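You operate a simulated robot arm through the tools that you are given. There is no shell and no other tool.

You are at the controls of a simulated robot arm. One attempt, no reset.

## Task
Top up the tube, then push two rings into the red-banded sleeve.
Fine: the three small rings from the tray go in the tube; move the sliding plate to FILL and leave it there; one ring a push.

Only the result counts: the job must be done as asked and must still hold three seconds after the hand-in. Knocking over, shifting, dropping, spilling or breaking anything else fails it.

## Robot
A 7-joint arm with a two-finger parallel gripper, fixed in place. Base frame: the origin is at the foot of the arm, x ahead of it, y to its left, z up. Lengths are in m, angles in rad, forces in N, time in s.
With the tool pointing down near the work surface it reaches from about 0.42 to 0.9 m from the base axis. Its first joint turns from -2.496 to 2.496 rad. Payload 3 kg.
The TCP is the grasp point between the finger pads, 0.03 m short of the fingertips. In the tool frame z runs along the fingers and y along their closing line. Largest opening 0.094 m; finger width 0.028, thickness 0.01; the body of the gripper, 0.05 by 0.096 m, starts 0.055 m behind the TCP.
Orientation is told as [roll, pitch, yaw] about the base's x, y, z axes, in that order, counted from this pose: with the fingers straight down and closing along the base's y, the tool's x points along the base's -x, its y along +y and its z along -z.

## Interface
- The arm moves only by the tool nudge_tool. Its argument "steps" is a list of rows, each an object of numbers (a shift or turn left out is 0, a gripper value left out holds the last): "dx", "dy", "dz": the shift along the tool's x, y, z in cm; "wx", "wy", "wz": the turn, a rotation vector about the tool's x, y, z in rad. In form: [{"dx": .., "dy": .., "dz": .., "wx": .., "wy": .., "wz": ..}, ...]. A call has 1 to 20 rows; each row is the pose to reach, as a shift and turn from the pose commanded when the call began, along the tool's axes at that moment. "gripper" is the closure in counts, from 0 (fully open) to 255 (shut), set as the call begins (left out, the last holds). A row lasts 0.2 s, in which the tool goes at most 0.05 m and 0.15 rad; a call with a longer step from one row to the next is refused whole, and so is a gripper value outside its range. A pose out of reach is approached as far as the arm can. The call stops where the force on the tool passes 90 N (or 10 N more than at its start, if that is more) or the arm is blocked; 0.2 s more then pass. Each finger travels about 0.072 m/s and halts on what it meets, pressing with about 21 N; the grip force reading is that of the motor and also rises with nothing between the fingers. The clock runs only during rows and for 0.2 s after the last one: add rows that repeat a pose to give the fingers time. It gives the time, the measured TCP pose, the force on the tool (base axes), the opening and the grip force at its end, in the units of the frame above (readings bear some noise), with the torque about the TCP (base axes, N m) and any sound that the robot's microphone picked up.
- Cameras (640 x 400 px; columns grow to the right, rows downward): "scene" is fixed at [0.0497, -0.5, 1.5855]; the picture's right is [0.75, -0.66, 0.00], its down [-0.25, -0.28, -0.93] and it looks along [0.62, 0.70, -0.37] (base axes); focal length 358 px, centre (320, 200). "wrist" rides on the gripper at [0.076, 0.014, -0.102] in the tool frame; the picture's right is [-0.18, 0.98, 0.00], its down [-0.75, -0.14, -0.64] and it looks along [-0.63, -0.12, 0.77] (tool axes); focal length 243 px, centre (320, 200). There is no depth. A picture from a camera that has moved, and an enlarged one, comes with that camera's place and axes in the base frame and with its lens.
- grab_frame(camera): a new picture of that camera. It takes no simulated time.
- enlarge(camera, box): a new picture of the part [left, top, right, bottom] of that camera's present view, enlarged. It takes no simulated time.
- hand_in(): hands the job in; it is judged then, once.

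Nothing tells you positions but the pictures and the camera data. Unless the task says otherwise, let go and move clear before handing in.

The tools are called after "Call:" as name(argument=value, ...) on one line, values as JSON. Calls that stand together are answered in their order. nudge_tool: Moves the arm, as the interface text tells. Its arguments: {"type":"object","properties":{"steps":{"type":"array","items":{"type":"object","properties":{"dx":{"type":"number"},"dy":{"type":"number"},"dz":{"type":"number"},"wx":{"type":"number"},"wy":{"type":"number"},"wz":{"type":"number"}}}},"gripper":{"type":"number"}},"required":["steps"]} The other tools are called the same way: grab_frame (camera) takes a picture; enlarge (camera, box) takes an enlarged picture of a part of a camera's view; hand_in () hands the job in.

At the start:

```text
time_s: 0.0
ee_pos: [0.3963, 0.212, 1.3386]
tool_rot: [0.0, 0.0, -0.001]
force: [-0.3, -0.2, 0.1]
torque: [0.02, 0.03, 0.02]
grip_width: 0.0941
gripper_force: 0.0
```

scene: 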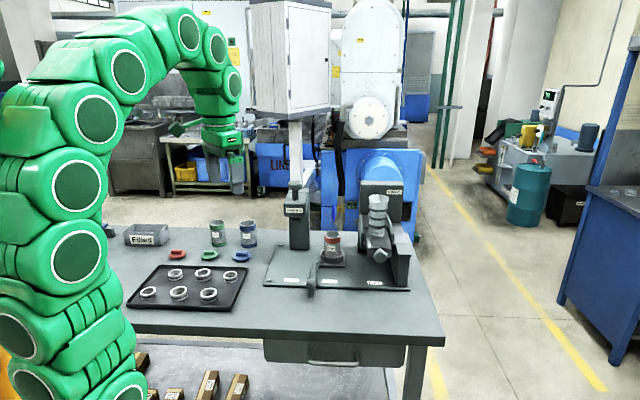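
wrist: 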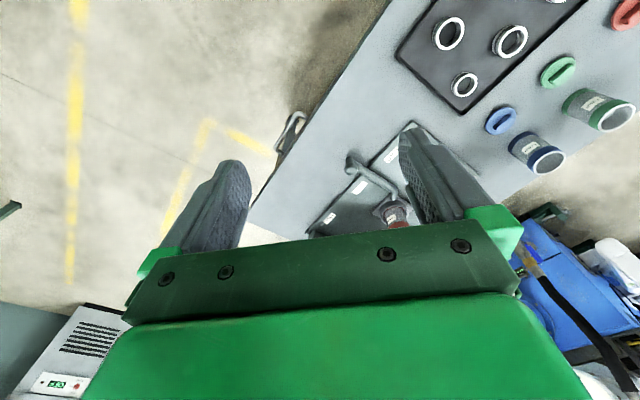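

I see a bench with a tray of rings, three coloured sleeves/caps, a plate mechanism and a press-like device. I'll take enlarged views before moving.

Call:
enlarge(camera="scene", box=[250, 170, 430, 300])

Call:
enlarge(camera="scene", box=[110, 200, 280, 320])

Call:
enlarge(camera="wrist", box=[240, 0, 640, 250])

```text
3.08 times, centred on (340, 235) of scene
camera zoom: at [0.0497, -0.5, 1.5855], right [0.75, -0.66, 0.0], down [-0.25, -0.28, -0.93], along [0.62, 0.7, -0.37], focal length 1100 px, centre (258, 92)
```

zoom: 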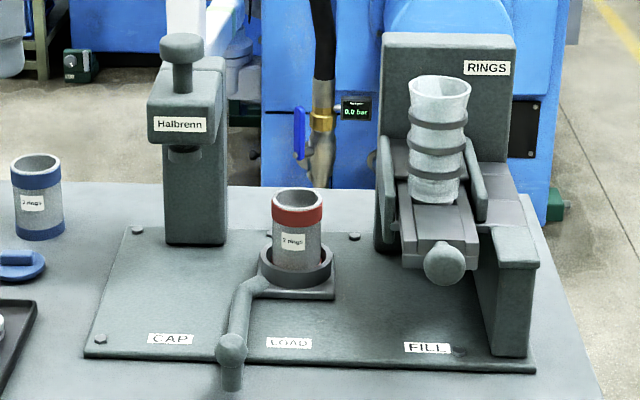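

```text
3.33 times, centred on (195, 260) of scene
camera zoom: at [0.0497, -0.5, 1.5855], right [0.75, -0.66, 0.0], down [-0.25, -0.28, -0.93], along [0.62, 0.7, -0.37], focal length 1192 px, centre (737, 0)
```

zoom: 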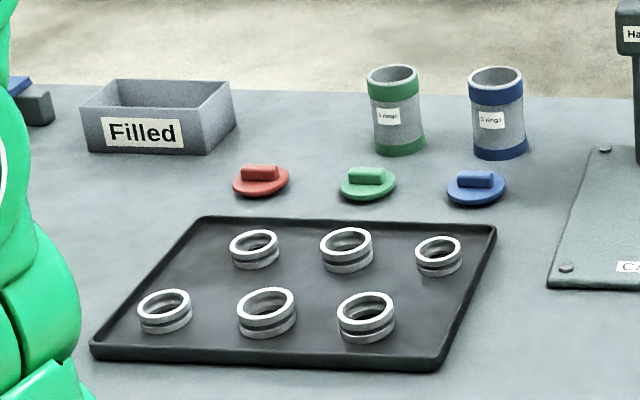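

```text
1.60 times, centred on (440, 125) of wrist
camera zoom: at [0.3195, 0.2265, 1.4414], right [0.18, 0.98, 0.0], down [0.75, -0.14, 0.64], along [0.63, -0.12, -0.77], focal length 388 px, centre (128, 320)
```

zoom: 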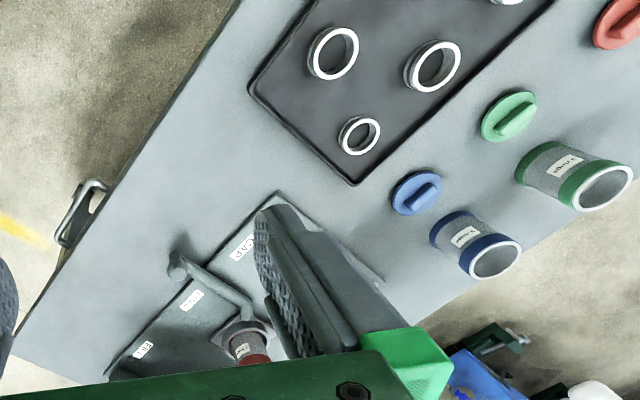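

The fixture seems rotated about 45° in the base frame: CAP→LOAD→FILL runs along (0.7, -0.7), with the bench plate at z≈0.865. I'll move the wrist camera nearer to the fixture, facing it, to see how it works.

Call:
nudge_tool(steps=[{"dx": -2.5, "dy": -2.7, "dz": 2.3, "wz": -0.131}, {"dx": -5, "dy": -5.4, "dz": 4.6, "wz": -0.262}, {"dx": -7.5, "dy": -8.1, "dz": 6.9, "wz": -0.393}, {"dx": -10, "dy": -10.8, "dz": 9.2, "wz": -0.524}, {"dx": -12.5, "dy": -13.5, "dz": 11.5, "wz": -0.655}, {"dx": -15, "dy": -16.2, "dz": 13.8, "wz": -0.785}], gripper=0)

Call:
grab_frame(camera="wrist")

Call:
grab_frame(camera="scene")

```text
time_s: 1.4
ee_pos: [0.5465, 0.0475, 1.2024]
tool_rot: [-0.001, 0.0, 0.788]
force: [0.0, -0.5, -0.3]
torque: [0.02, 0.01, -0.01]
grip_width: 0.0939
gripper_force: 0.0
```

```text
taken
camera wrist: at [0.4813, 0.0042, 1.3049], right [-0.57, 0.82, 0.0], down [0.63, 0.43, 0.64], along [0.53, 0.36, -0.77], focal length 243 px, centre (320, 200)
```

wrist: 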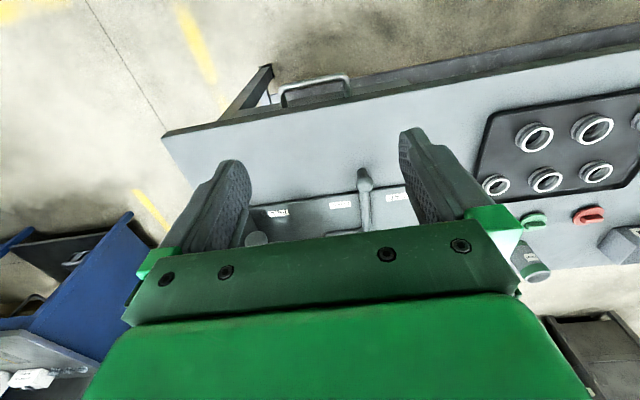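

```text
taken
```

scene: 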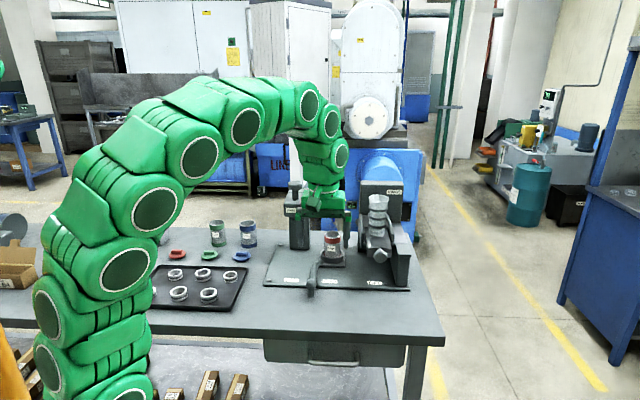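

The wrist picture is upside-down relative to the forward view, and the gripper hides what is ahead. I'll tilt the fingers forward to look at the fixture from the front.

Call:
nudge_tool(steps=[{"wy": -0.14}, {"wy": -0.28}, {"wy": -0.42}, {"wy": -0.55}])

Call:
grab_frame(camera="wrist")

```text
time_s: 2.4
ee_pos: [0.5463, 0.0491, 1.2008]
tool_rot: [-0.001, -0.552, 0.785]
force: [0.5, 0.7, -0.1]
torque: [-0.02, 0.0, 0.04]
grip_width: 0.0937
gripper_force: 0.1
```

```text
taken
camera wrist: at [0.4516, -0.0236, 1.2484], right [-0.58, 0.81, 0.1], down [0.32, 0.12, 0.94], along [0.75, 0.58, -0.32], focal length 243 px, centre (320, 200)
```

wrist: 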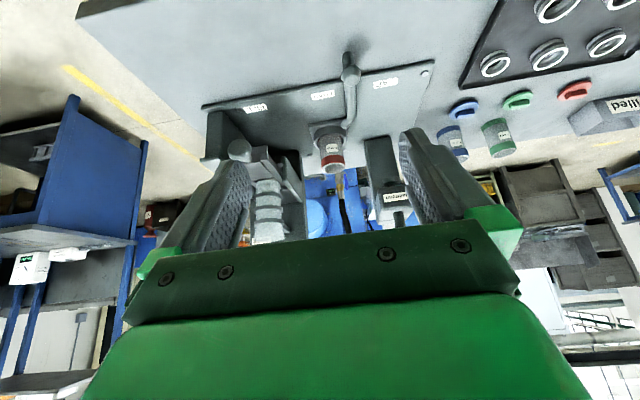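

Call:
enlarge(camera="wrist", box=[180, 30, 450, 250])

Call:
enlarge(camera="wrist", box=[190, 90, 320, 250])

Call:
enlarge(camera="scene", box=[340, 170, 430, 300])

Call:
enlarge(camera="scene", box=[290, 220, 360, 300])

```text
1.82 times, centred on (315, 140) of wrist
camera zoom: at [0.4516, -0.0236, 1.2484], right [-0.58, 0.81, 0.1], down [0.32, 0.12, 0.94], along [0.75, 0.58, -0.32], focal length 441 px, centre (329, 309)
```

zoom: 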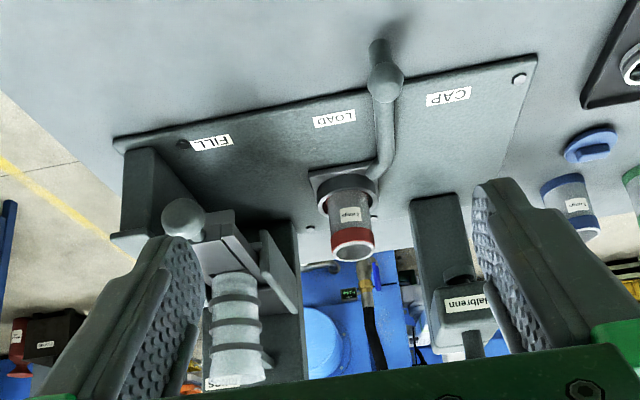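

```text
2.50 times, centred on (255, 170) of wrist
camera zoom: at [0.4516, -0.0236, 1.2484], right [-0.58, 0.81, 0.1], down [0.32, 0.12, 0.94], along [0.75, 0.58, -0.32], focal length 606 px, centre (482, 275)
```

zoom: 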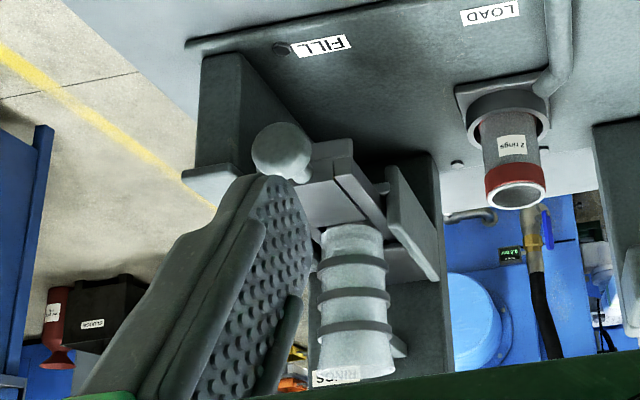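

```text
3.08 times, centred on (385, 235) of scene
camera zoom: at [0.0497, -0.5, 1.5855], right [0.75, -0.66, 0.0], down [-0.25, -0.28, -0.93], along [0.62, 0.7, -0.37], focal length 1100 px, centre (120, 92)
```

zoom: 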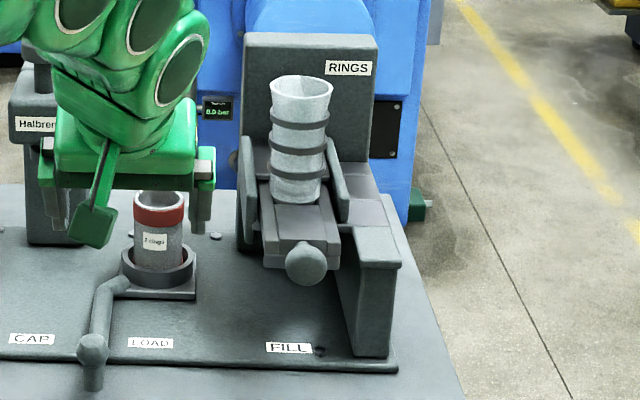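

```text
5.00 times, centred on (325, 260) of scene
camera zoom: at [0.0497, -0.5, 1.5855], right [0.75, -0.66, 0.0], down [-0.25, -0.28, -0.93], along [0.62, 0.7, -0.37], focal length 1788 px, centre (295, -100)
```

zoom: 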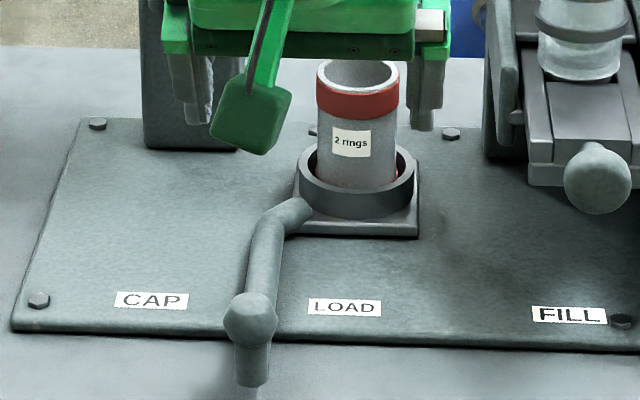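

The pusher ball-knob sits at about (0.835, 0.103, 1.01) and the hopper tube top at about (0.936, 0.202, 1.144). The sleeve sits in the sliding cup, which has a ball handle. Next I'll level the tool and look at the tray to tell small rings from large ones.

Call:
nudge_tool(steps=[{"wy": 0.14}, {"wy": 0.28}, {"wy": 0.42}, {"wy": 0.55}])

```text
time_s: 3.4
ee_pos: [0.5472, 0.05, 1.2025]
tool_rot: [0.0, 0.002, 0.784]
force: [-0.3, 0.3, -0.4]
torque: [0.03, -0.02, 0.02]
grip_width: 0.0939
gripper_force: 0.1
```

Tool is level now; moving over to the tray.

Call:
nudge_tool(steps=[{"dx": -1.27, "dy": 4.38, "dz": 0.45, "wz": -0.02}, {"dx": -2.55, "dy": 8.76, "dz": 0.9, "wz": -0.04}, {"dx": -3.8, "dy": 13.14, "dz": 1.35, "wz": -0.06}, {"dx": -5.1, "dy": 17.5, "dz": 1.8, "wz": -0.08}, {"dx": -6.4, "dy": 21.9, "dz": 2.25, "wz": -0.1}, {"dx": -7.6, "dy": 26.3, "dz": 2.7, "wz": -0.12}, {"dx": -8.9, "dy": 30.7, "dz": 3.2, "wz": -0.14}, {"dx": -10.2, "dy": 35.0, "dz": 3.6, "wz": -0.16}, {"dx": -11.5, "dy": 39.4, "dz": 4.1, "wz": -0.18}, {"dx": -12.7, "dy": 43.8, "dz": 4.5, "wz": -0.2}, {"dx": -14, "dy": 48.2, "dz": 5, "wz": -0.225}])

Call:
grab_frame(camera="wrist")

```text
time_s: 5.8
ee_pos: [0.3047, 0.4891, 1.1506]
tool_rot: [-0.001, 0.0, 1.01]
force: [-0.2, -0.5, -0.4]
torque: [-0.05, -0.03, -0.01]
grip_width: 0.0942
gripper_force: 0.0
```

```text
taken
camera wrist: at [0.2521, 0.4334, 1.2535], right [-0.73, 0.68, 0.0], down [0.52, 0.56, 0.64], along [0.44, 0.47, -0.77], focal length 243 px, centre (320, 200)
```

wrist: 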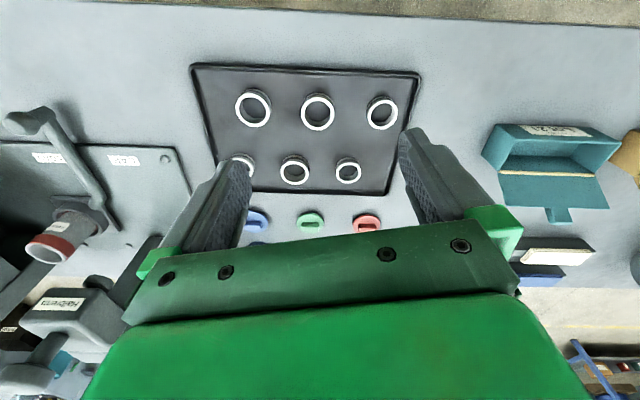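

Call:
enlarge(camera="wrist", box=[220, 60, 430, 200])

Call:
grab_frame(camera="scene")

```text
2.86 times, centred on (325, 130) of wrist
camera zoom: at [0.2521, 0.4334, 1.2535], right [-0.73, 0.68, 0.0], down [0.52, 0.56, 0.64], along [0.44, 0.47, -0.77], focal length 693 px, centre (306, 400)
```

zoom: 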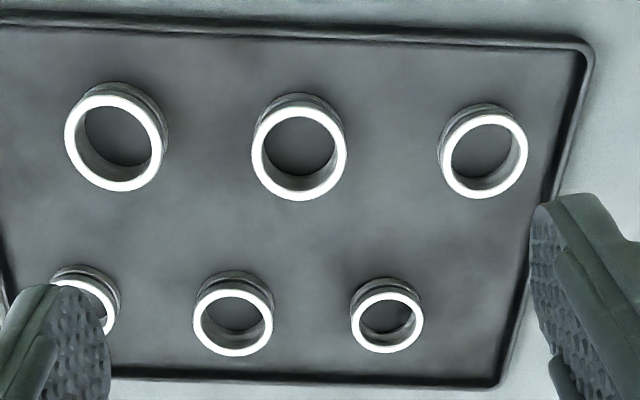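

```text
taken
```

scene: 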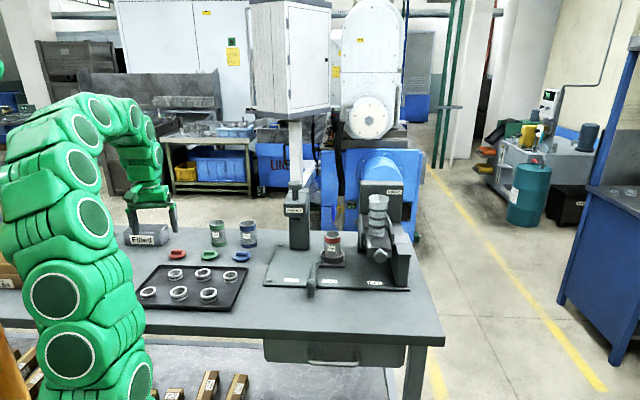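

Call:
enlarge(camera="scene", box=[210, 262, 260, 298])

Call:
enlarge(camera="scene", box=[135, 255, 215, 305])

Call:
enlarge(camera="scene", box=[355, 185, 415, 275])

```text
11.11 times, centred on (235, 280) of scene
camera zoom: at [0.0497, -0.5, 1.5855], right [0.75, -0.66, 0.0], down [-0.25, -0.28, -0.93], along [0.62, 0.7, -0.37], focal length 3973 px, centre (1264, -689)
```

zoom: 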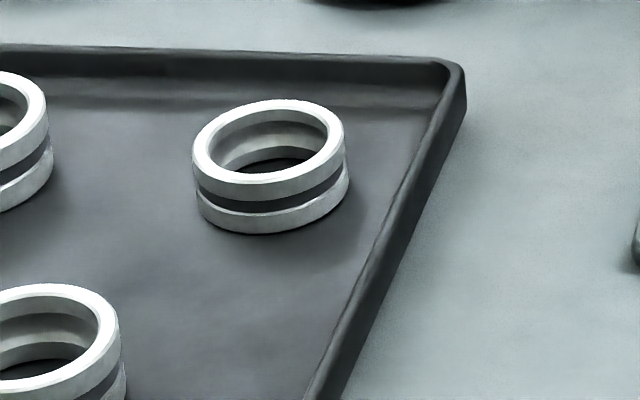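

```text
8.00 times, centred on (175, 280) of scene
camera zoom: at [0.0497, -0.5, 1.5855], right [0.75, -0.66, 0.0], down [-0.25, -0.28, -0.93], along [0.62, 0.7, -0.37], focal length 2861 px, centre (1480, -440)
```

zoom: 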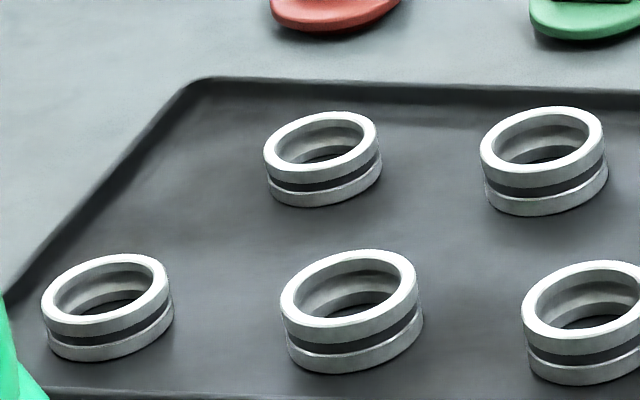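

```text
4.44 times, centred on (385, 230) of scene
camera zoom: at [0.0497, -0.5, 1.5855], right [0.75, -0.66, 0.0], down [-0.25, -0.28, -0.93], along [0.62, 0.7, -0.37], focal length 1589 px, centre (31, 67)
```

zoom: 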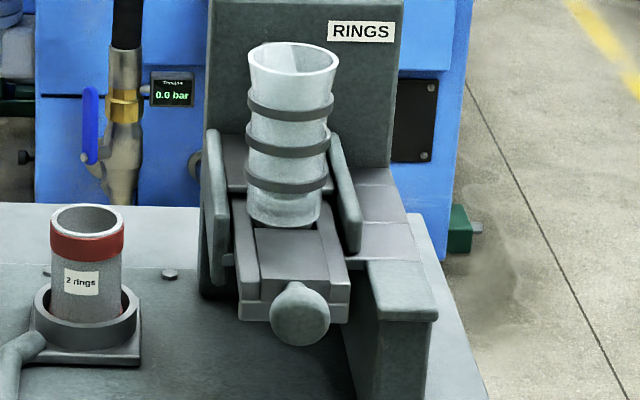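

Small rings (~47 mm OD, ~18 mm high, top z≈0.88) are at about (0.278, 0.598), (0.381, 0.646) and (0.518, 0.508). The large ones are ~51 mm. Before grasping, I'll test whether the arm reaches over the hopper tube and view it from there.

Call:
nudge_tool(steps=[{"dx": -0.42, "dy": -4.42, "dz": -1.13, "wz": 0.04}, {"dx": -0.84, "dy": -8.84, "dz": -2.27, "wz": 0.08}, {"dx": -1.27, "dy": -13.26, "dz": -3.4, "wz": 0.12}, {"dx": -1.69, "dy": -17.68, "dz": -4.53, "wz": 0.16}, {"dx": -2.11, "dy": -22.1, "dz": -5.67, "wz": 0.2}, {"dx": -2.53, "dy": -26.52, "dz": -6.8, "wz": 0.24}, {"dx": -2.95, "dy": -30.94, "dz": -7.93, "wz": 0.28}, {"dx": -3.38, "dy": -35.35, "dz": -9.07, "wz": 0.32}, {"dx": -3.8, "dy": -39.77, "dz": -10.2, "wz": 0.36}, {"dx": -4.22, "dy": -44.19, "dz": -11.3, "wz": 0.4}, {"dx": -4.64, "dy": -48.6, "dz": -12.5, "wz": 0.44}, {"dx": -5.06, "dy": -53.0, "dz": -13.6, "wz": 0.48}, {"dx": -5.49, "dy": -57.45, "dz": -14.7, "wz": 0.52}, {"dx": -5.91, "dy": -61.87, "dz": -15.9, "wz": 0.56}, {"dx": -6.33, "dy": -66.29, "dz": -17, "wz": 0.61}])

Call:
grab_frame(camera="wrist")

Call:
grab_frame(camera="scene")

```text
time_s: 9.0
ee_pos: [0.7321, 0.1878, 1.2182]
tool_rot: [-0.002, -0.001, 0.448]
force: [0.1, 0.0, -0.3]
torque: [0.0, -0.03, -0.03]
grip_width: 0.0942
gripper_force: 0.0
out of reach, approached as far as the arm can: row 9, 10, 11, 12, 13, 14, 15
```

```text
taken
camera wrist: at [0.6558, 0.168, 1.3207], right [-0.26, 0.97, 0.0], down [0.74, 0.2, 0.64], along [0.62, 0.17, -0.77], focal length 243 px, centre (320, 200)
```

wrist: 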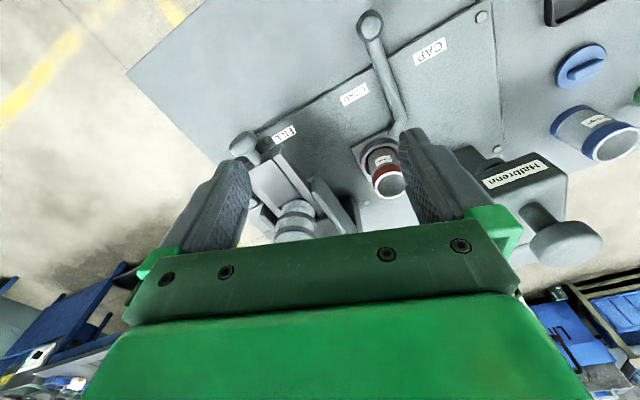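

```text
taken
```

scene: 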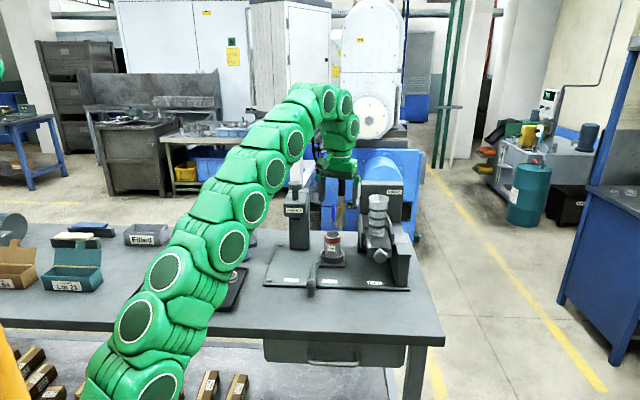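

With the tool straight down the arm falls short of the tube, so I'll need the fingers tilted outward (about 45°), keeping the ring level across the closing line. I'll tilt now and see how the reach responds.

Call:
nudge_tool(steps=[{"dx": 1, "wy": -0.14}, {"dx": 2, "wy": -0.28}, {"dx": 3, "wy": -0.42}, {"dx": 4, "wy": -0.56}, {"dx": 4, "wy": -0.68}, {"dx": 4, "wy": -0.79}])

```text
time_s: 10.4
ee_pos: [0.6916, 0.1672, 1.2138]
tool_rot: [-0.002, -0.794, 0.402]
force: [0.6, 0.8, 0.0]
torque: [0.0, 0.0, 0.0]
grip_width: 0.094
gripper_force: 0.1
```

The tilt works. Now trying to go out over the tube, well above its rim (TCP z ≈ 1.235).

Call:
nudge_tool(steps=[{"dx": -3.3, "dy": -1.24, "dz": 2.8}, {"dx": -6.6, "dy": -2.48, "dz": 5.6}, {"dx": -10, "dy": -3.7, "dz": 8.4}, {"dx": -13.3, "dy": -5, "dz": 11.2}, {"dx": -16.6, "dy": -6.2, "dz": 14.0}])

Call:
grab_frame(camera="wrist")

Call:
enlarge(camera="scene", box=[310, 130, 430, 280])

```text
time_s: 11.6
ee_pos: [0.9155, 0.1946, 1.2319]
tool_rot: [0.0, -0.79, 0.401]
force: [-0.4, 0.4, 1.0]
torque: [0.04, 0.02, -0.03]
grip_width: 0.094
gripper_force: 0.0
```

```text
taken
camera wrist: at [0.7915, 0.16, 1.2496], right [-0.26, 0.96, 0.13], down [0.12, -0.1, 0.99], along [0.96, 0.28, -0.09], focal length 243 px, centre (320, 200)
```

wrist: 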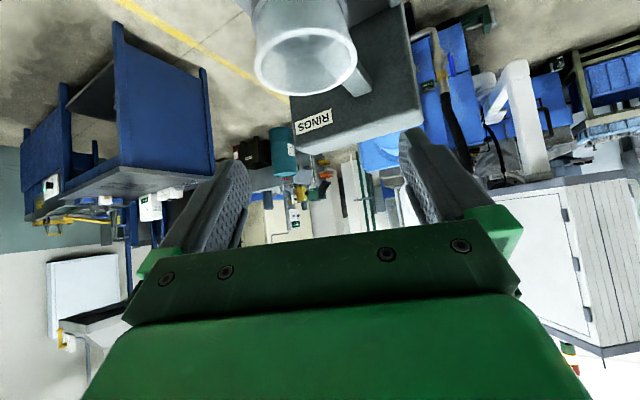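

```text
2.67 times, centred on (370, 205) of scene
camera zoom: at [0.0497, -0.5, 1.5855], right [0.75, -0.66, 0.0], down [-0.25, -0.28, -0.93], along [0.62, 0.7, -0.37], focal length 954 px, centre (187, 187)
```

zoom: 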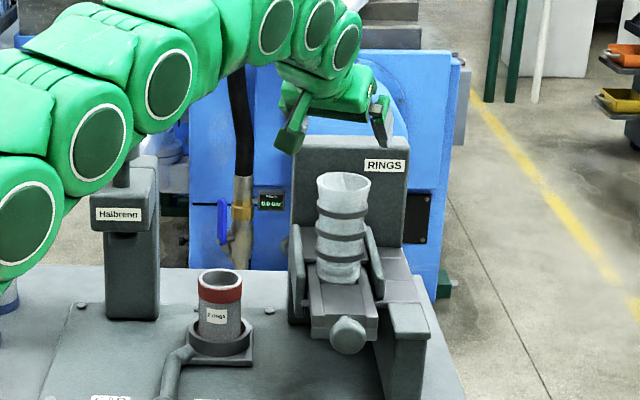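

Call:
enlarge(camera="wrist", box=[230, 0, 390, 100])

Call:
enlarge(camera="scene", box=[350, 180, 410, 280])

```text
4.00 times, centred on (310, 50) of wrist
camera zoom: at [0.7915, 0.16, 1.2496], right [-0.26, 0.96, 0.13], down [0.12, -0.1, 0.99], along [0.96, 0.28, -0.09], focal length 970 px, centre (360, 800)
```

zoom: 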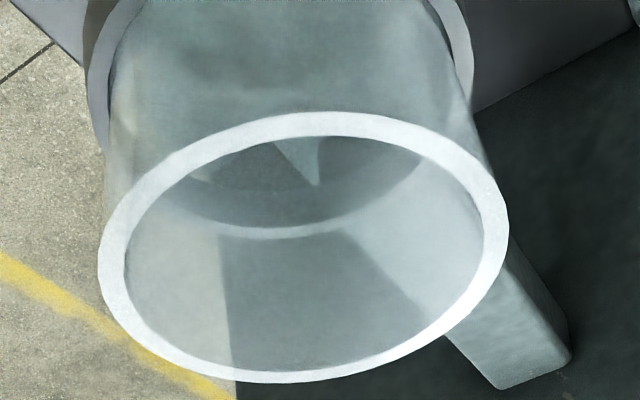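

```text
4.00 times, centred on (380, 230) of scene
camera zoom: at [0.0497, -0.5, 1.5855], right [0.75, -0.66, 0.0], down [-0.25, -0.28, -0.93], along [0.62, 0.7, -0.37], focal length 1430 px, centre (80, 80)
```

zoom: 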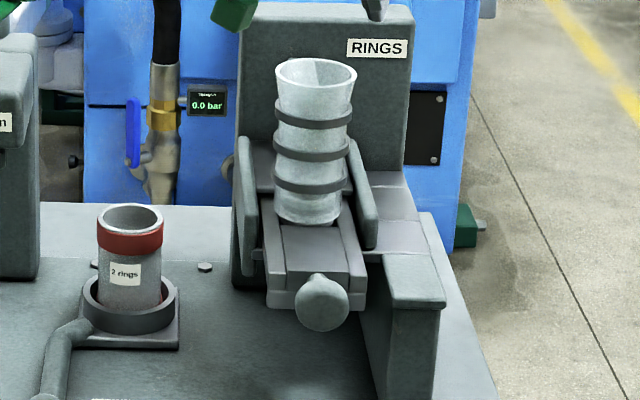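

The tilted reach works; triangulation puts the tube mouth at (0.939, 0.206, 1.143), inner diameter ~60 mm. Now I keep this tilt, back off clear of the CAP post and go above the small ring nearest the fixture (about (0.518, 0.508)).

Call:
nudge_tool(gripper=80, steps=[{"dx": 2.89, "dy": 1.66, "dz": -2.92}, {"dx": 5.78, "dy": 3.31, "dz": -5.83}, {"dx": 8.67, "dy": 4.97, "dz": -8.75}, {"dx": 11.55, "dy": 6.63, "dz": -11.66}, {"dx": 14.44, "dy": 8.28, "dz": -14.58}, {"dx": 17.33, "dy": 9.94, "dz": -17.49}, {"dx": 18.81, "dy": 13.72, "dz": -16.14, "wx": -0.03, "wz": -0.03}, {"dx": 20.3, "dy": 17.5, "dz": -14.8, "wx": -0.061, "wz": -0.06}, {"dx": 21.78, "dy": 21.27, "dz": -13.45, "wx": -0.091, "wz": -0.09}, {"dx": 23.26, "dy": 25.05, "dz": -12.11, "wx": -0.121, "wz": -0.12}, {"dx": 24.75, "dy": 28.83, "dz": -10.76, "wx": -0.152, "wz": -0.15}, {"dx": 26.23, "dy": 32.61, "dz": -9.41, "wx": -0.182, "wz": -0.18}, {"dx": 27.71, "dy": 36.39, "dz": -8.07, "wx": -0.212, "wz": -0.21}, {"dx": 29.2, "dy": 40.16, "dz": -6.72, "wx": -0.242, "wz": -0.24}, {"dx": 30.68, "dy": 43.94, "dz": -5.38, "wx": -0.273, "wz": -0.27}])

Call:
grab_frame(camera="wrist")

Call:
grab_frame(camera="scene")

```text
time_s: 14.8
ee_pos: [0.5092, 0.4994, 1.0513]
tool_rot: [0.002, -0.791, 0.783]
force: [0.9, -0.6, -0.7]
torque: [-0.03, 0.02, -0.01]
grip_width: 0.0643
gripper_force: 0.2
```

```text
taken
camera wrist: at [0.4073, 0.4217, 1.0696], right [-0.6, 0.79, 0.13], down [0.15, -0.05, 0.99], along [0.78, 0.62, -0.09], focal length 243 px, centre (320, 200)
```

wrist: 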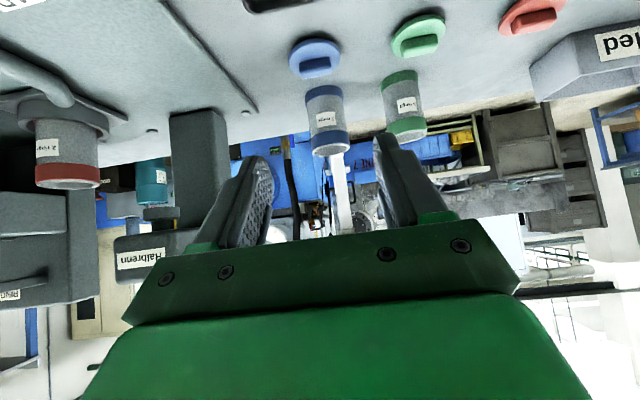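

```text
taken
```

scene: 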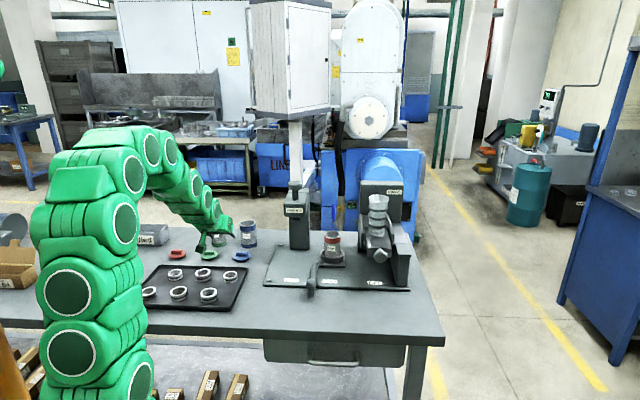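

Above the ring; lowering to z≈0.96 so that the ring comes into the wrist view.

Call:
nudge_tool(steps=[{"dx": 2.2, "dy": -0.1, "dz": 2.0}, {"dx": 4.4, "dy": -0.2, "dz": 4.0}, {"dx": 6.67, "dy": -0.37, "dz": 6.06}, {"dx": 6.67, "dy": -0.37, "dz": 6.06}])

Call:
grab_frame(camera="wrist")

Call:
enlarge(camera="scene", box=[190, 210, 280, 300])

```text
time_s: 15.8
ee_pos: [0.5081, 0.494, 0.9599]
tool_rot: [0.0, -0.791, 0.785]
force: [0.4, -0.1, -0.5]
torque: [0.02, 0.0, 0.01]
grip_width: 0.0644
gripper_force: 0.0
```

```text
taken
camera wrist: at [0.4072, 0.415, 0.9779], right [-0.6, 0.79, 0.13], down [0.15, -0.05, 0.99], along [0.78, 0.62, -0.09], focal length 243 px, centre (320, 200)
```

wrist: 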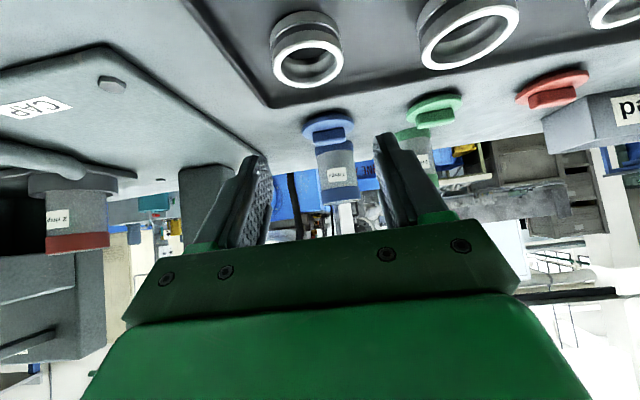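

```text
4.44 times, centred on (235, 255) of scene
camera zoom: at [0.0497, -0.5, 1.5855], right [0.75, -0.66, 0.0], down [-0.25, -0.28, -0.93], along [0.62, 0.7, -0.37], focal length 1589 px, centre (698, -44)
```

zoom: 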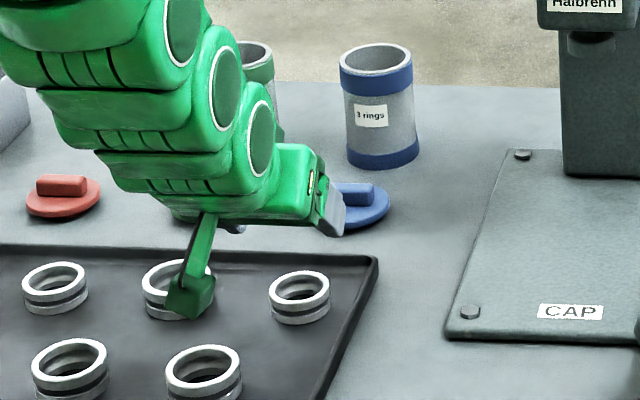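

Call:
enlarge(camera="wrist", box=[240, 0, 400, 100])

Call:
enlarge(camera="wrist", box=[400, 0, 560, 100])

```text
4.00 times, centred on (320, 50) of wrist
camera zoom: at [0.4072, 0.415, 0.9779], right [-0.6, 0.79, 0.13], down [0.15, -0.05, 0.99], along [0.78, 0.62, -0.09], focal length 970 px, centre (320, 800)
```

zoom: 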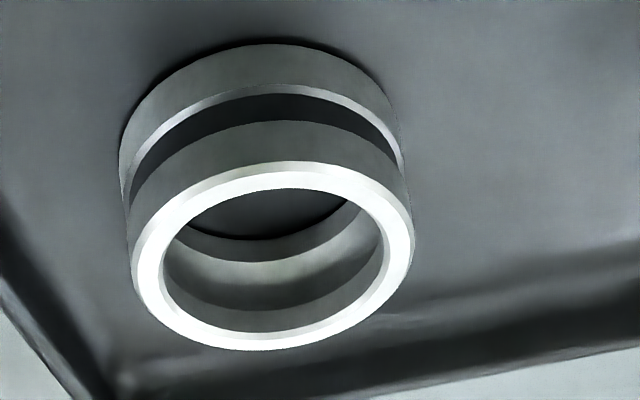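

```text
4.00 times, centred on (480, 50) of wrist
camera zoom: at [0.4072, 0.415, 0.9779], right [-0.6, 0.79, 0.13], down [0.15, -0.05, 0.99], along [0.78, 0.62, -0.09], focal length 970 px, centre (-320, 800)
```

zoom: 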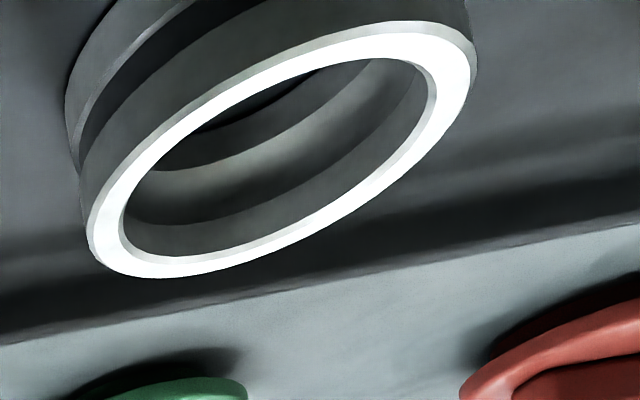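

The refined ring position is about (0.517, 0.5045) with its top at z≈0.88, and it lies between the fingers. I'll descend and close on it.

Call:
nudge_tool(steps=[{"dx": 1.3, "dy": 0.1, "dz": 1.4}, {"dx": 2.6, "dy": 0.1, "dz": 2.8}, {"dx": 3.4, "dy": 0.1, "dz": 3.6}, {"dx": 4.02, "dy": 0.1, "dz": 4.25}])

Call:
enlarge(camera="wrist", box=[220, 0, 460, 200])

Call:
enlarge(camera="scene", box=[200, 230, 270, 300])

```text
time_s: 16.8
ee_pos: [0.5083, 0.4967, 0.9026]
tool_rot: [0.0, -0.791, 0.784]
force: [0.3, -0.5, -0.4]
torque: [-0.01, -0.02, -0.02]
grip_width: 0.0645
gripper_force: 0.0
```

```text
2.00 times, centred on (340, 100) of wrist
camera zoom: at [0.4078, 0.4178, 0.92], right [-0.6, 0.79, 0.13], down [0.15, -0.05, 0.99], along [0.78, 0.61, -0.09], focal length 485 px, centre (280, 400)
```

zoom: 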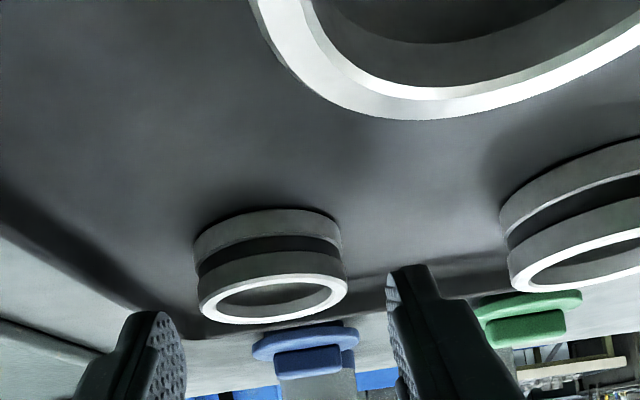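

```text
5.71 times, centred on (235, 265) of scene
camera zoom: at [0.0497, -0.5, 1.5855], right [0.75, -0.66, 0.0], down [-0.25, -0.28, -0.93], along [0.62, 0.7, -0.37], focal length 2043 px, centre (806, -171)
```

zoom: 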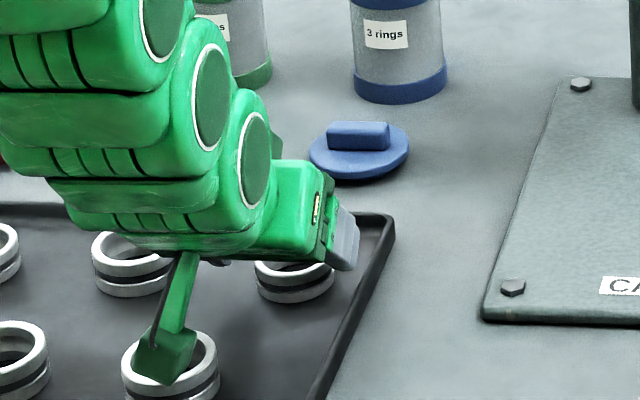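

Call:
nudge_tool(steps=[{"dx": 0.21, "dy": -0.1, "dz": 0.07}, {"dx": 0.21, "dy": -0.1, "dz": 0.07}])

Call:
nudge_tool(gripper=255, steps=[{}, {}, {}, {}])

Call:
enlarge(camera="wrist", box=[220, 0, 460, 200])

```text
time_s: 17.4
ee_pos: [0.5082, 0.4952, 0.9001]
tool_rot: [-0.001, -0.792, 0.784]
force: [0.1, -0.3, 0.0]
torque: [0.01, 0.0, -0.04]
grip_width: 0.0646
gripper_force: 0.0
```

```text
time_s: 18.4
ee_pos: [0.5083, 0.4942, 0.8993]
tool_rot: [0.0, -0.791, 0.783]
force: [-0.3, -0.3, 1.6]
torque: [0.08, 0.02, 0.0]
grip_width: 0.0435
gripper_force: 21.4
```

```text
2.00 times, centred on (340, 100) of wrist
camera zoom: at [0.408, 0.4158, 0.9184], right [-0.6, 0.79, 0.13], down [0.15, -0.05, 0.99], along [0.78, 0.61, -0.09], focal length 485 px, centre (280, 400)
```

zoom: 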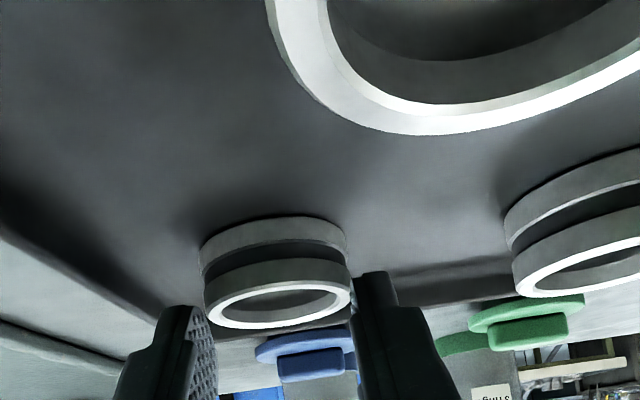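

Gripped at 43.5 mm, which matches the ring's diameter. Lifting slowly, then checking.

Call:
nudge_tool(steps=[{"dx": -0.7, "dz": -0.7}, {"dx": -1.4, "dz": -1.4}, {"dx": -2.5, "dz": -2.5}, {"dx": -3.5, "dz": -3.5}, {"dx": -5, "dz": -5}])

Call:
enlarge(camera="wrist", box=[220, 0, 460, 200])

Call:
enlarge(camera="scene", box=[200, 220, 270, 290])

```text
time_s: 19.6
ee_pos: [0.5085, 0.4957, 0.9727]
tool_rot: [0.001, -0.79, 0.784]
force: [-1.1, -0.3, 0.2]
torque: [0.01, 0.0, 0.02]
grip_width: 0.0
gripper_force: 21.5
```

```text
2.00 times, centred on (340, 100) of wrist
camera zoom: at [0.4076, 0.4168, 0.9906], right [-0.6, 0.79, 0.13], down [0.15, -0.05, 0.99], along [0.78, 0.61, -0.09], focal length 485 px, centre (280, 400)
```

zoom: 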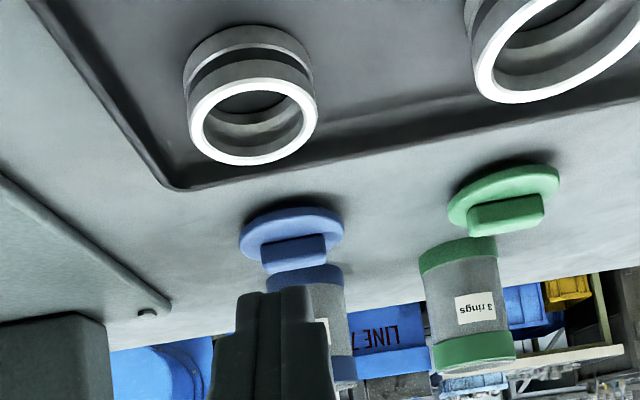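

```text
5.71 times, centred on (235, 255) of scene
camera zoom: at [0.0497, -0.5, 1.5855], right [0.75, -0.66, 0.0], down [-0.25, -0.28, -0.93], along [0.62, 0.7, -0.37], focal length 2043 px, centre (806, -114)
```

zoom: 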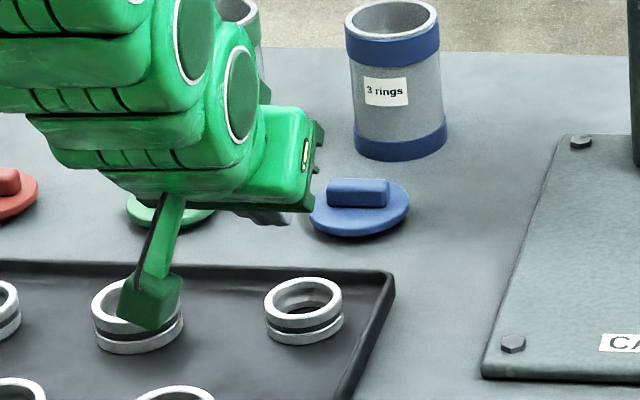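

The ring slipped out: the pads caught it ahead of its centre, and it moved about 1.6 cm forward but still stands flat in the tray. Combining the views puts its top at z≈0.875 and its centre at (0.534, 0.5195). I'll re-open, re-centre and go lower.

Call:
nudge_tool(gripper=72, steps=[{}, {}, {}, {"dx": 0.8, "dy": -0.05, "dz": 2.0}, {"dx": 1.6, "dy": -0.1, "dz": 4}, {"dx": 2.45, "dy": -0.13, "dz": 5.73}, {"dx": 2.45, "dy": -0.13, "dz": 5.73}])

Call:
enlarge(camera="wrist", box=[220, 0, 460, 200])

Call:
enlarge(camera="scene", box=[200, 220, 270, 290])

```text
time_s: 21.2
ee_pos: [0.5252, 0.5096, 0.9146]
tool_rot: [0.0, -0.788, 0.785]
force: [0.0, 0.6, 0.2]
torque: [-0.01, -0.01, 0.01]
grip_width: 0.0674
gripper_force: 0.0
```

```text
2.00 times, centred on (340, 100) of wrist
camera zoom: at [0.4255, 0.4309, 0.9322], right [-0.6, 0.79, 0.13], down [0.15, -0.05, 0.99], along [0.78, 0.61, -0.09], focal length 485 px, centre (280, 400)
```

zoom: 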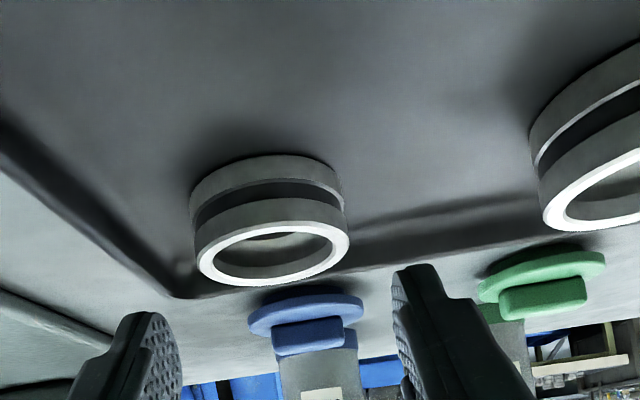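

```text
5.71 times, centred on (235, 255) of scene
camera zoom: at [0.0497, -0.5, 1.5855], right [0.75, -0.66, 0.0], down [-0.25, -0.28, -0.93], along [0.62, 0.7, -0.37], focal length 2043 px, centre (806, -114)
```

zoom: 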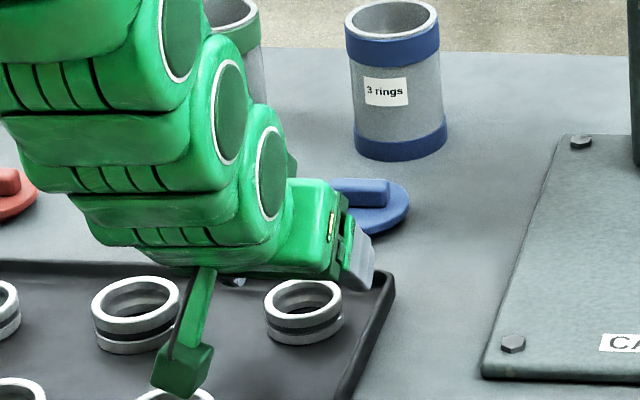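

Ring centred; I narrow the opening to ~56 mm so the outer finger clears the tray rim, then descend.

Call:
nudge_tool(gripper=103, steps=[{"dy": 0.1}, {"dy": 0.1}, {"dx": 0.5, "dy": 0.1, "dz": 0.5}, {"dx": 1.0, "dy": 0.1, "dz": 0.9}, {"dx": 1.46, "dy": 0.1, "dz": 1.31}, {"dx": 1.46, "dy": 0.1, "dz": 1.31}])

Call:
enlarge(camera="wrist", box=[220, 0, 460, 200])

Call:
enlarge(camera="scene", box=[200, 220, 270, 290])

```text
time_s: 22.6
ee_pos: [0.525, 0.51, 0.8948]
tool_rot: [-0.001, -0.791, 0.784]
force: [0.0, -0.1, 0.3]
torque: [-0.03, 0.01, -0.02]
grip_width: 0.0557
gripper_force: 0.0
```

```text
2.00 times, centred on (340, 100) of wrist
camera zoom: at [0.4245, 0.4312, 0.9131], right [-0.6, 0.79, 0.13], down [0.15, -0.05, 0.99], along [0.78, 0.61, -0.09], focal length 485 px, centre (280, 400)
```

zoom: 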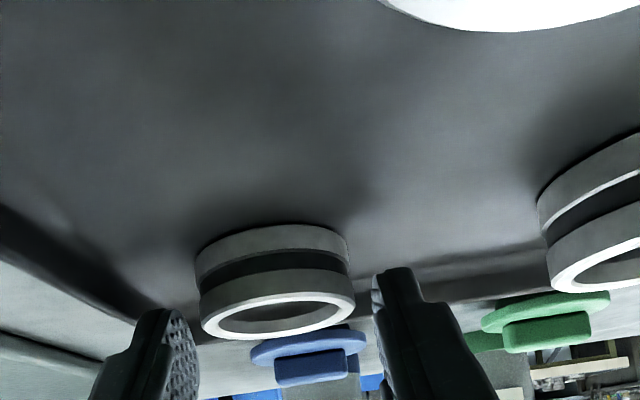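

```text
5.71 times, centred on (235, 255) of scene
camera zoom: at [0.0497, -0.5, 1.5855], right [0.75, -0.66, 0.0], down [-0.25, -0.28, -0.93], along [0.62, 0.7, -0.37], focal length 2043 px, centre (806, -114)
```

zoom: 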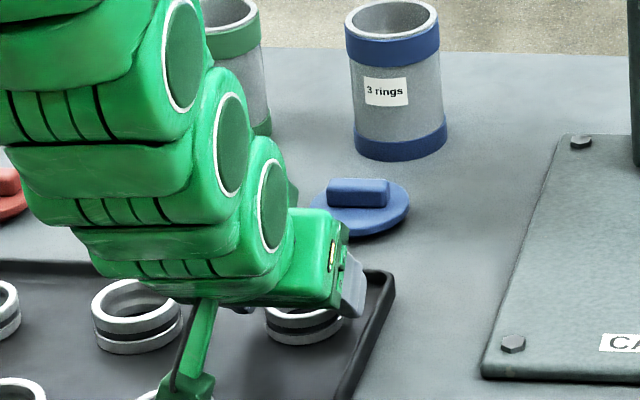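

Well centred. Closing.

Call:
nudge_tool(gripper=255, steps=[{}, {}, {}])

Call:
enlarge(camera="wrist", box=[220, 0, 460, 200])

```text
time_s: 23.4
ee_pos: [0.5245, 0.5108, 0.8951]
tool_rot: [-0.001, -0.792, 0.785]
force: [-0.2, 0.9, 0.8]
torque: [0.08, 0.04, -0.02]
grip_width: 0.046
gripper_force: 21.0
```

```text
2.00 times, centred on (340, 100) of wrist
camera zoom: at [0.4244, 0.4312, 0.9131], right [-0.6, 0.79, 0.13], down [0.15, -0.05, 0.99], along [0.78, 0.61, -0.09], focal length 485 px, centre (280, 400)
```

zoom: 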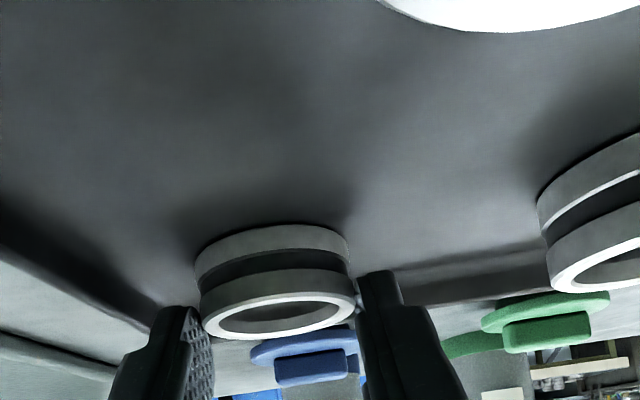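

Call:
nudge_tool(steps=[{"dx": -0.4, "dz": -0.4}, {"dx": -0.8, "dz": -0.8}, {"dx": -1.4, "dz": -1.4}, {"dx": -2.1, "dz": -2.1}])

Call:
enlarge(camera="wrist", box=[220, 0, 460, 200])

Call:
enlarge(camera="scene", box=[200, 220, 270, 290])

```text
time_s: 24.4
ee_pos: [0.5263, 0.5111, 0.9251]
tool_rot: [0.0, -0.791, 0.783]
force: [-1.0, -0.7, -0.5]
torque: [-0.03, 0.01, 0.02]
grip_width: 0.0459
gripper_force: 21.4
```

```text
2.00 times, centred on (340, 100) of wrist
camera zoom: at [0.4245, 0.431, 0.9426], right [-0.6, 0.79, 0.13], down [0.15, -0.05, 0.99], along [0.78, 0.61, -0.09], focal length 485 px, centre (280, 400)
```

zoom: 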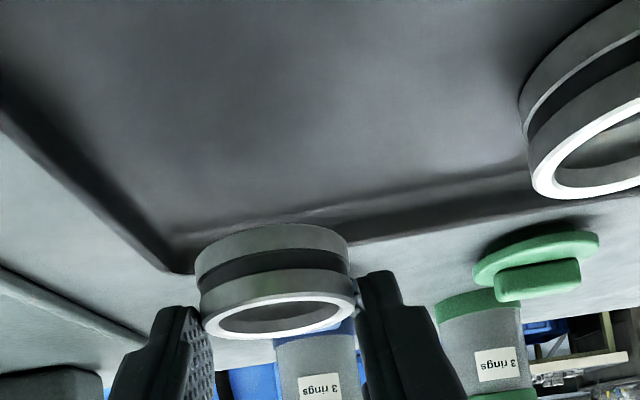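

```text
5.71 times, centred on (235, 255) of scene
camera zoom: at [0.0497, -0.5, 1.5855], right [0.75, -0.66, 0.0], down [-0.25, -0.28, -0.93], along [0.62, 0.7, -0.37], focal length 2043 px, centre (806, -114)
```

zoom: 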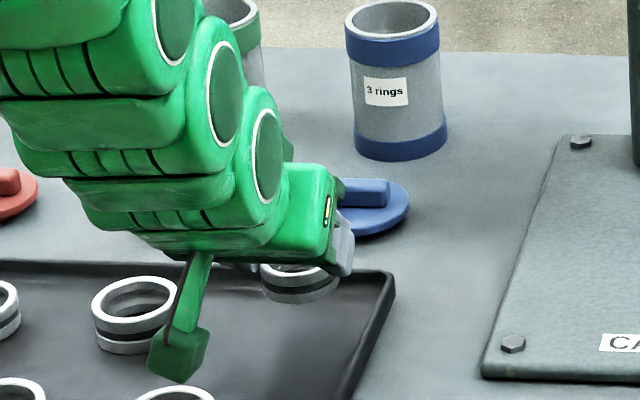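

The first ring is held. I'll carry it back by the same clear route to the front of the hopper.

Call:
nudge_tool(steps=[{"dx": -2.52, "dy": 0.12, "dz": -3.38}, {"dx": -5.03, "dy": 0.23, "dz": -6.76}, {"dx": -7.55, "dy": 0.35, "dz": -10.14}, {"dx": -8.03, "dy": -3.19, "dz": -12.5, "wx": 0.03, "wz": 0.03}, {"dx": -8.52, "dy": -6.72, "dz": -14.85, "wx": 0.061, "wz": 0.06}, {"dx": -9.0, "dy": -10.26, "dz": -17.2, "wx": 0.091, "wz": 0.09}, {"dx": -9.48, "dy": -13.79, "dz": -19.56, "wx": 0.121, "wz": 0.12}, {"dx": -9.97, "dy": -17.33, "dz": -21.92, "wx": 0.152, "wz": 0.15}, {"dx": -10.45, "dy": -20.87, "dz": -24.28, "wx": 0.182, "wz": 0.18}, {"dx": -10.93, "dy": -24.4, "dz": -26.63, "wx": 0.212, "wz": 0.21}, {"dx": -11.41, "dy": -27.94, "dz": -28.99, "wx": 0.242, "wz": 0.24}, {"dx": -11.9, "dy": -31.47, "dz": -31.34, "wx": 0.273, "wz": 0.27}])

Call:
enlarge(camera="wrist", box=[220, 0, 460, 200])

```text
time_s: 27.0
ee_pos: [0.6525, 0.1864, 1.2277]
tool_rot: [-0.001, -0.79, 0.402]
force: [0.0, 0.9, -1.1]
torque: [-0.01, -0.01, 0.0]
grip_width: 0.0461
gripper_force: 21.1
```

```text
2.00 times, centred on (340, 100) of wrist
camera zoom: at [0.5293, 0.1509, 1.2457], right [-0.26, 0.96, 0.13], down [0.12, -0.1, 0.99], along [0.96, 0.28, -0.09], focal length 485 px, centre (280, 400)
```

zoom: 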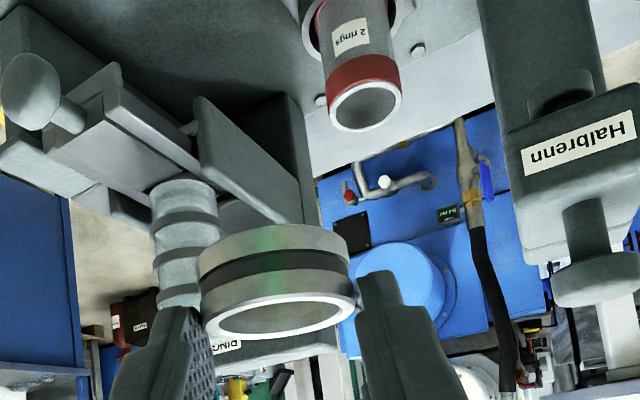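

Ring still held level. Advancing over the tube mouth at hover height.

Call:
nudge_tool(steps=[{"dx": -2.93, "dy": -1.56, "dz": 3.19}, {"dx": -5.85, "dy": -3.12, "dz": 6.38}, {"dx": -8.78, "dy": -4.69, "dz": 9.57}, {"dx": -11.7, "dy": -6.25, "dz": 12.75}, {"dx": -14.6, "dy": -7.8, "dz": 15.9}, {"dx": -17.55, "dy": -9.37, "dz": 19.13}, {"dx": -17.55, "dy": -9.37, "dz": 19.13}])

Call:
enlarge(camera="wrist", box=[220, 0, 460, 200])

Call:
enlarge(camera="scene", box=[340, 150, 420, 230])

```text
time_s: 28.6
ee_pos: [0.9269, 0.2039, 1.2186]
tool_rot: [0.0, -0.791, 0.4]
force: [-0.4, 0.4, -0.9]
torque: [-0.03, 0.04, -0.01]
grip_width: 0.0458
gripper_force: 20.8
```

```text
2.00 times, centred on (340, 100) of wrist
camera zoom: at [0.804, 0.1681, 1.237], right [-0.26, 0.96, 0.13], down [0.12, -0.1, 0.99], along [0.96, 0.28, -0.09], focal length 485 px, centre (280, 400)
```

zoom: 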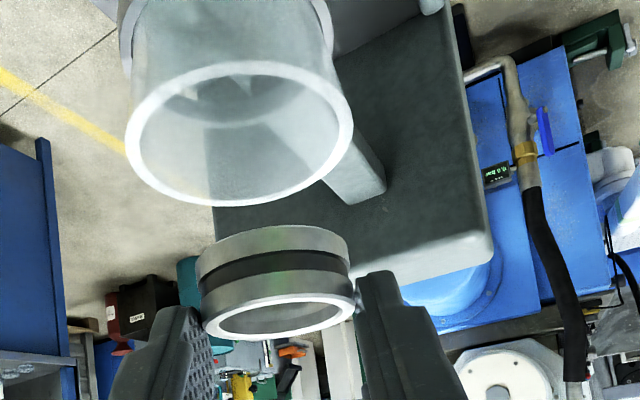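

```text
5.00 times, centred on (380, 190) of scene
camera zoom: at [0.0497, -0.5, 1.5855], right [0.75, -0.66, 0.0], down [-0.25, -0.28, -0.93], along [0.62, 0.7, -0.37], focal length 1788 px, centre (20, 250)
```

zoom: 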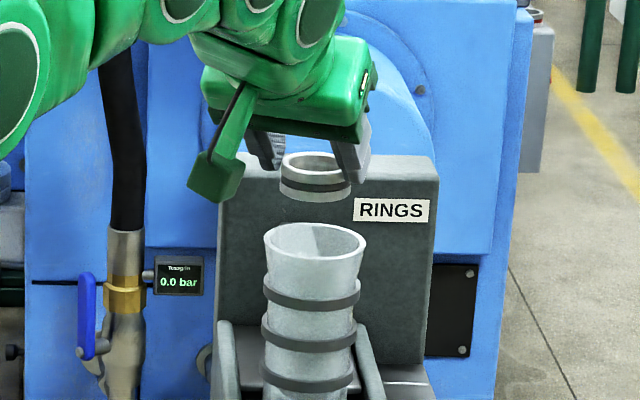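

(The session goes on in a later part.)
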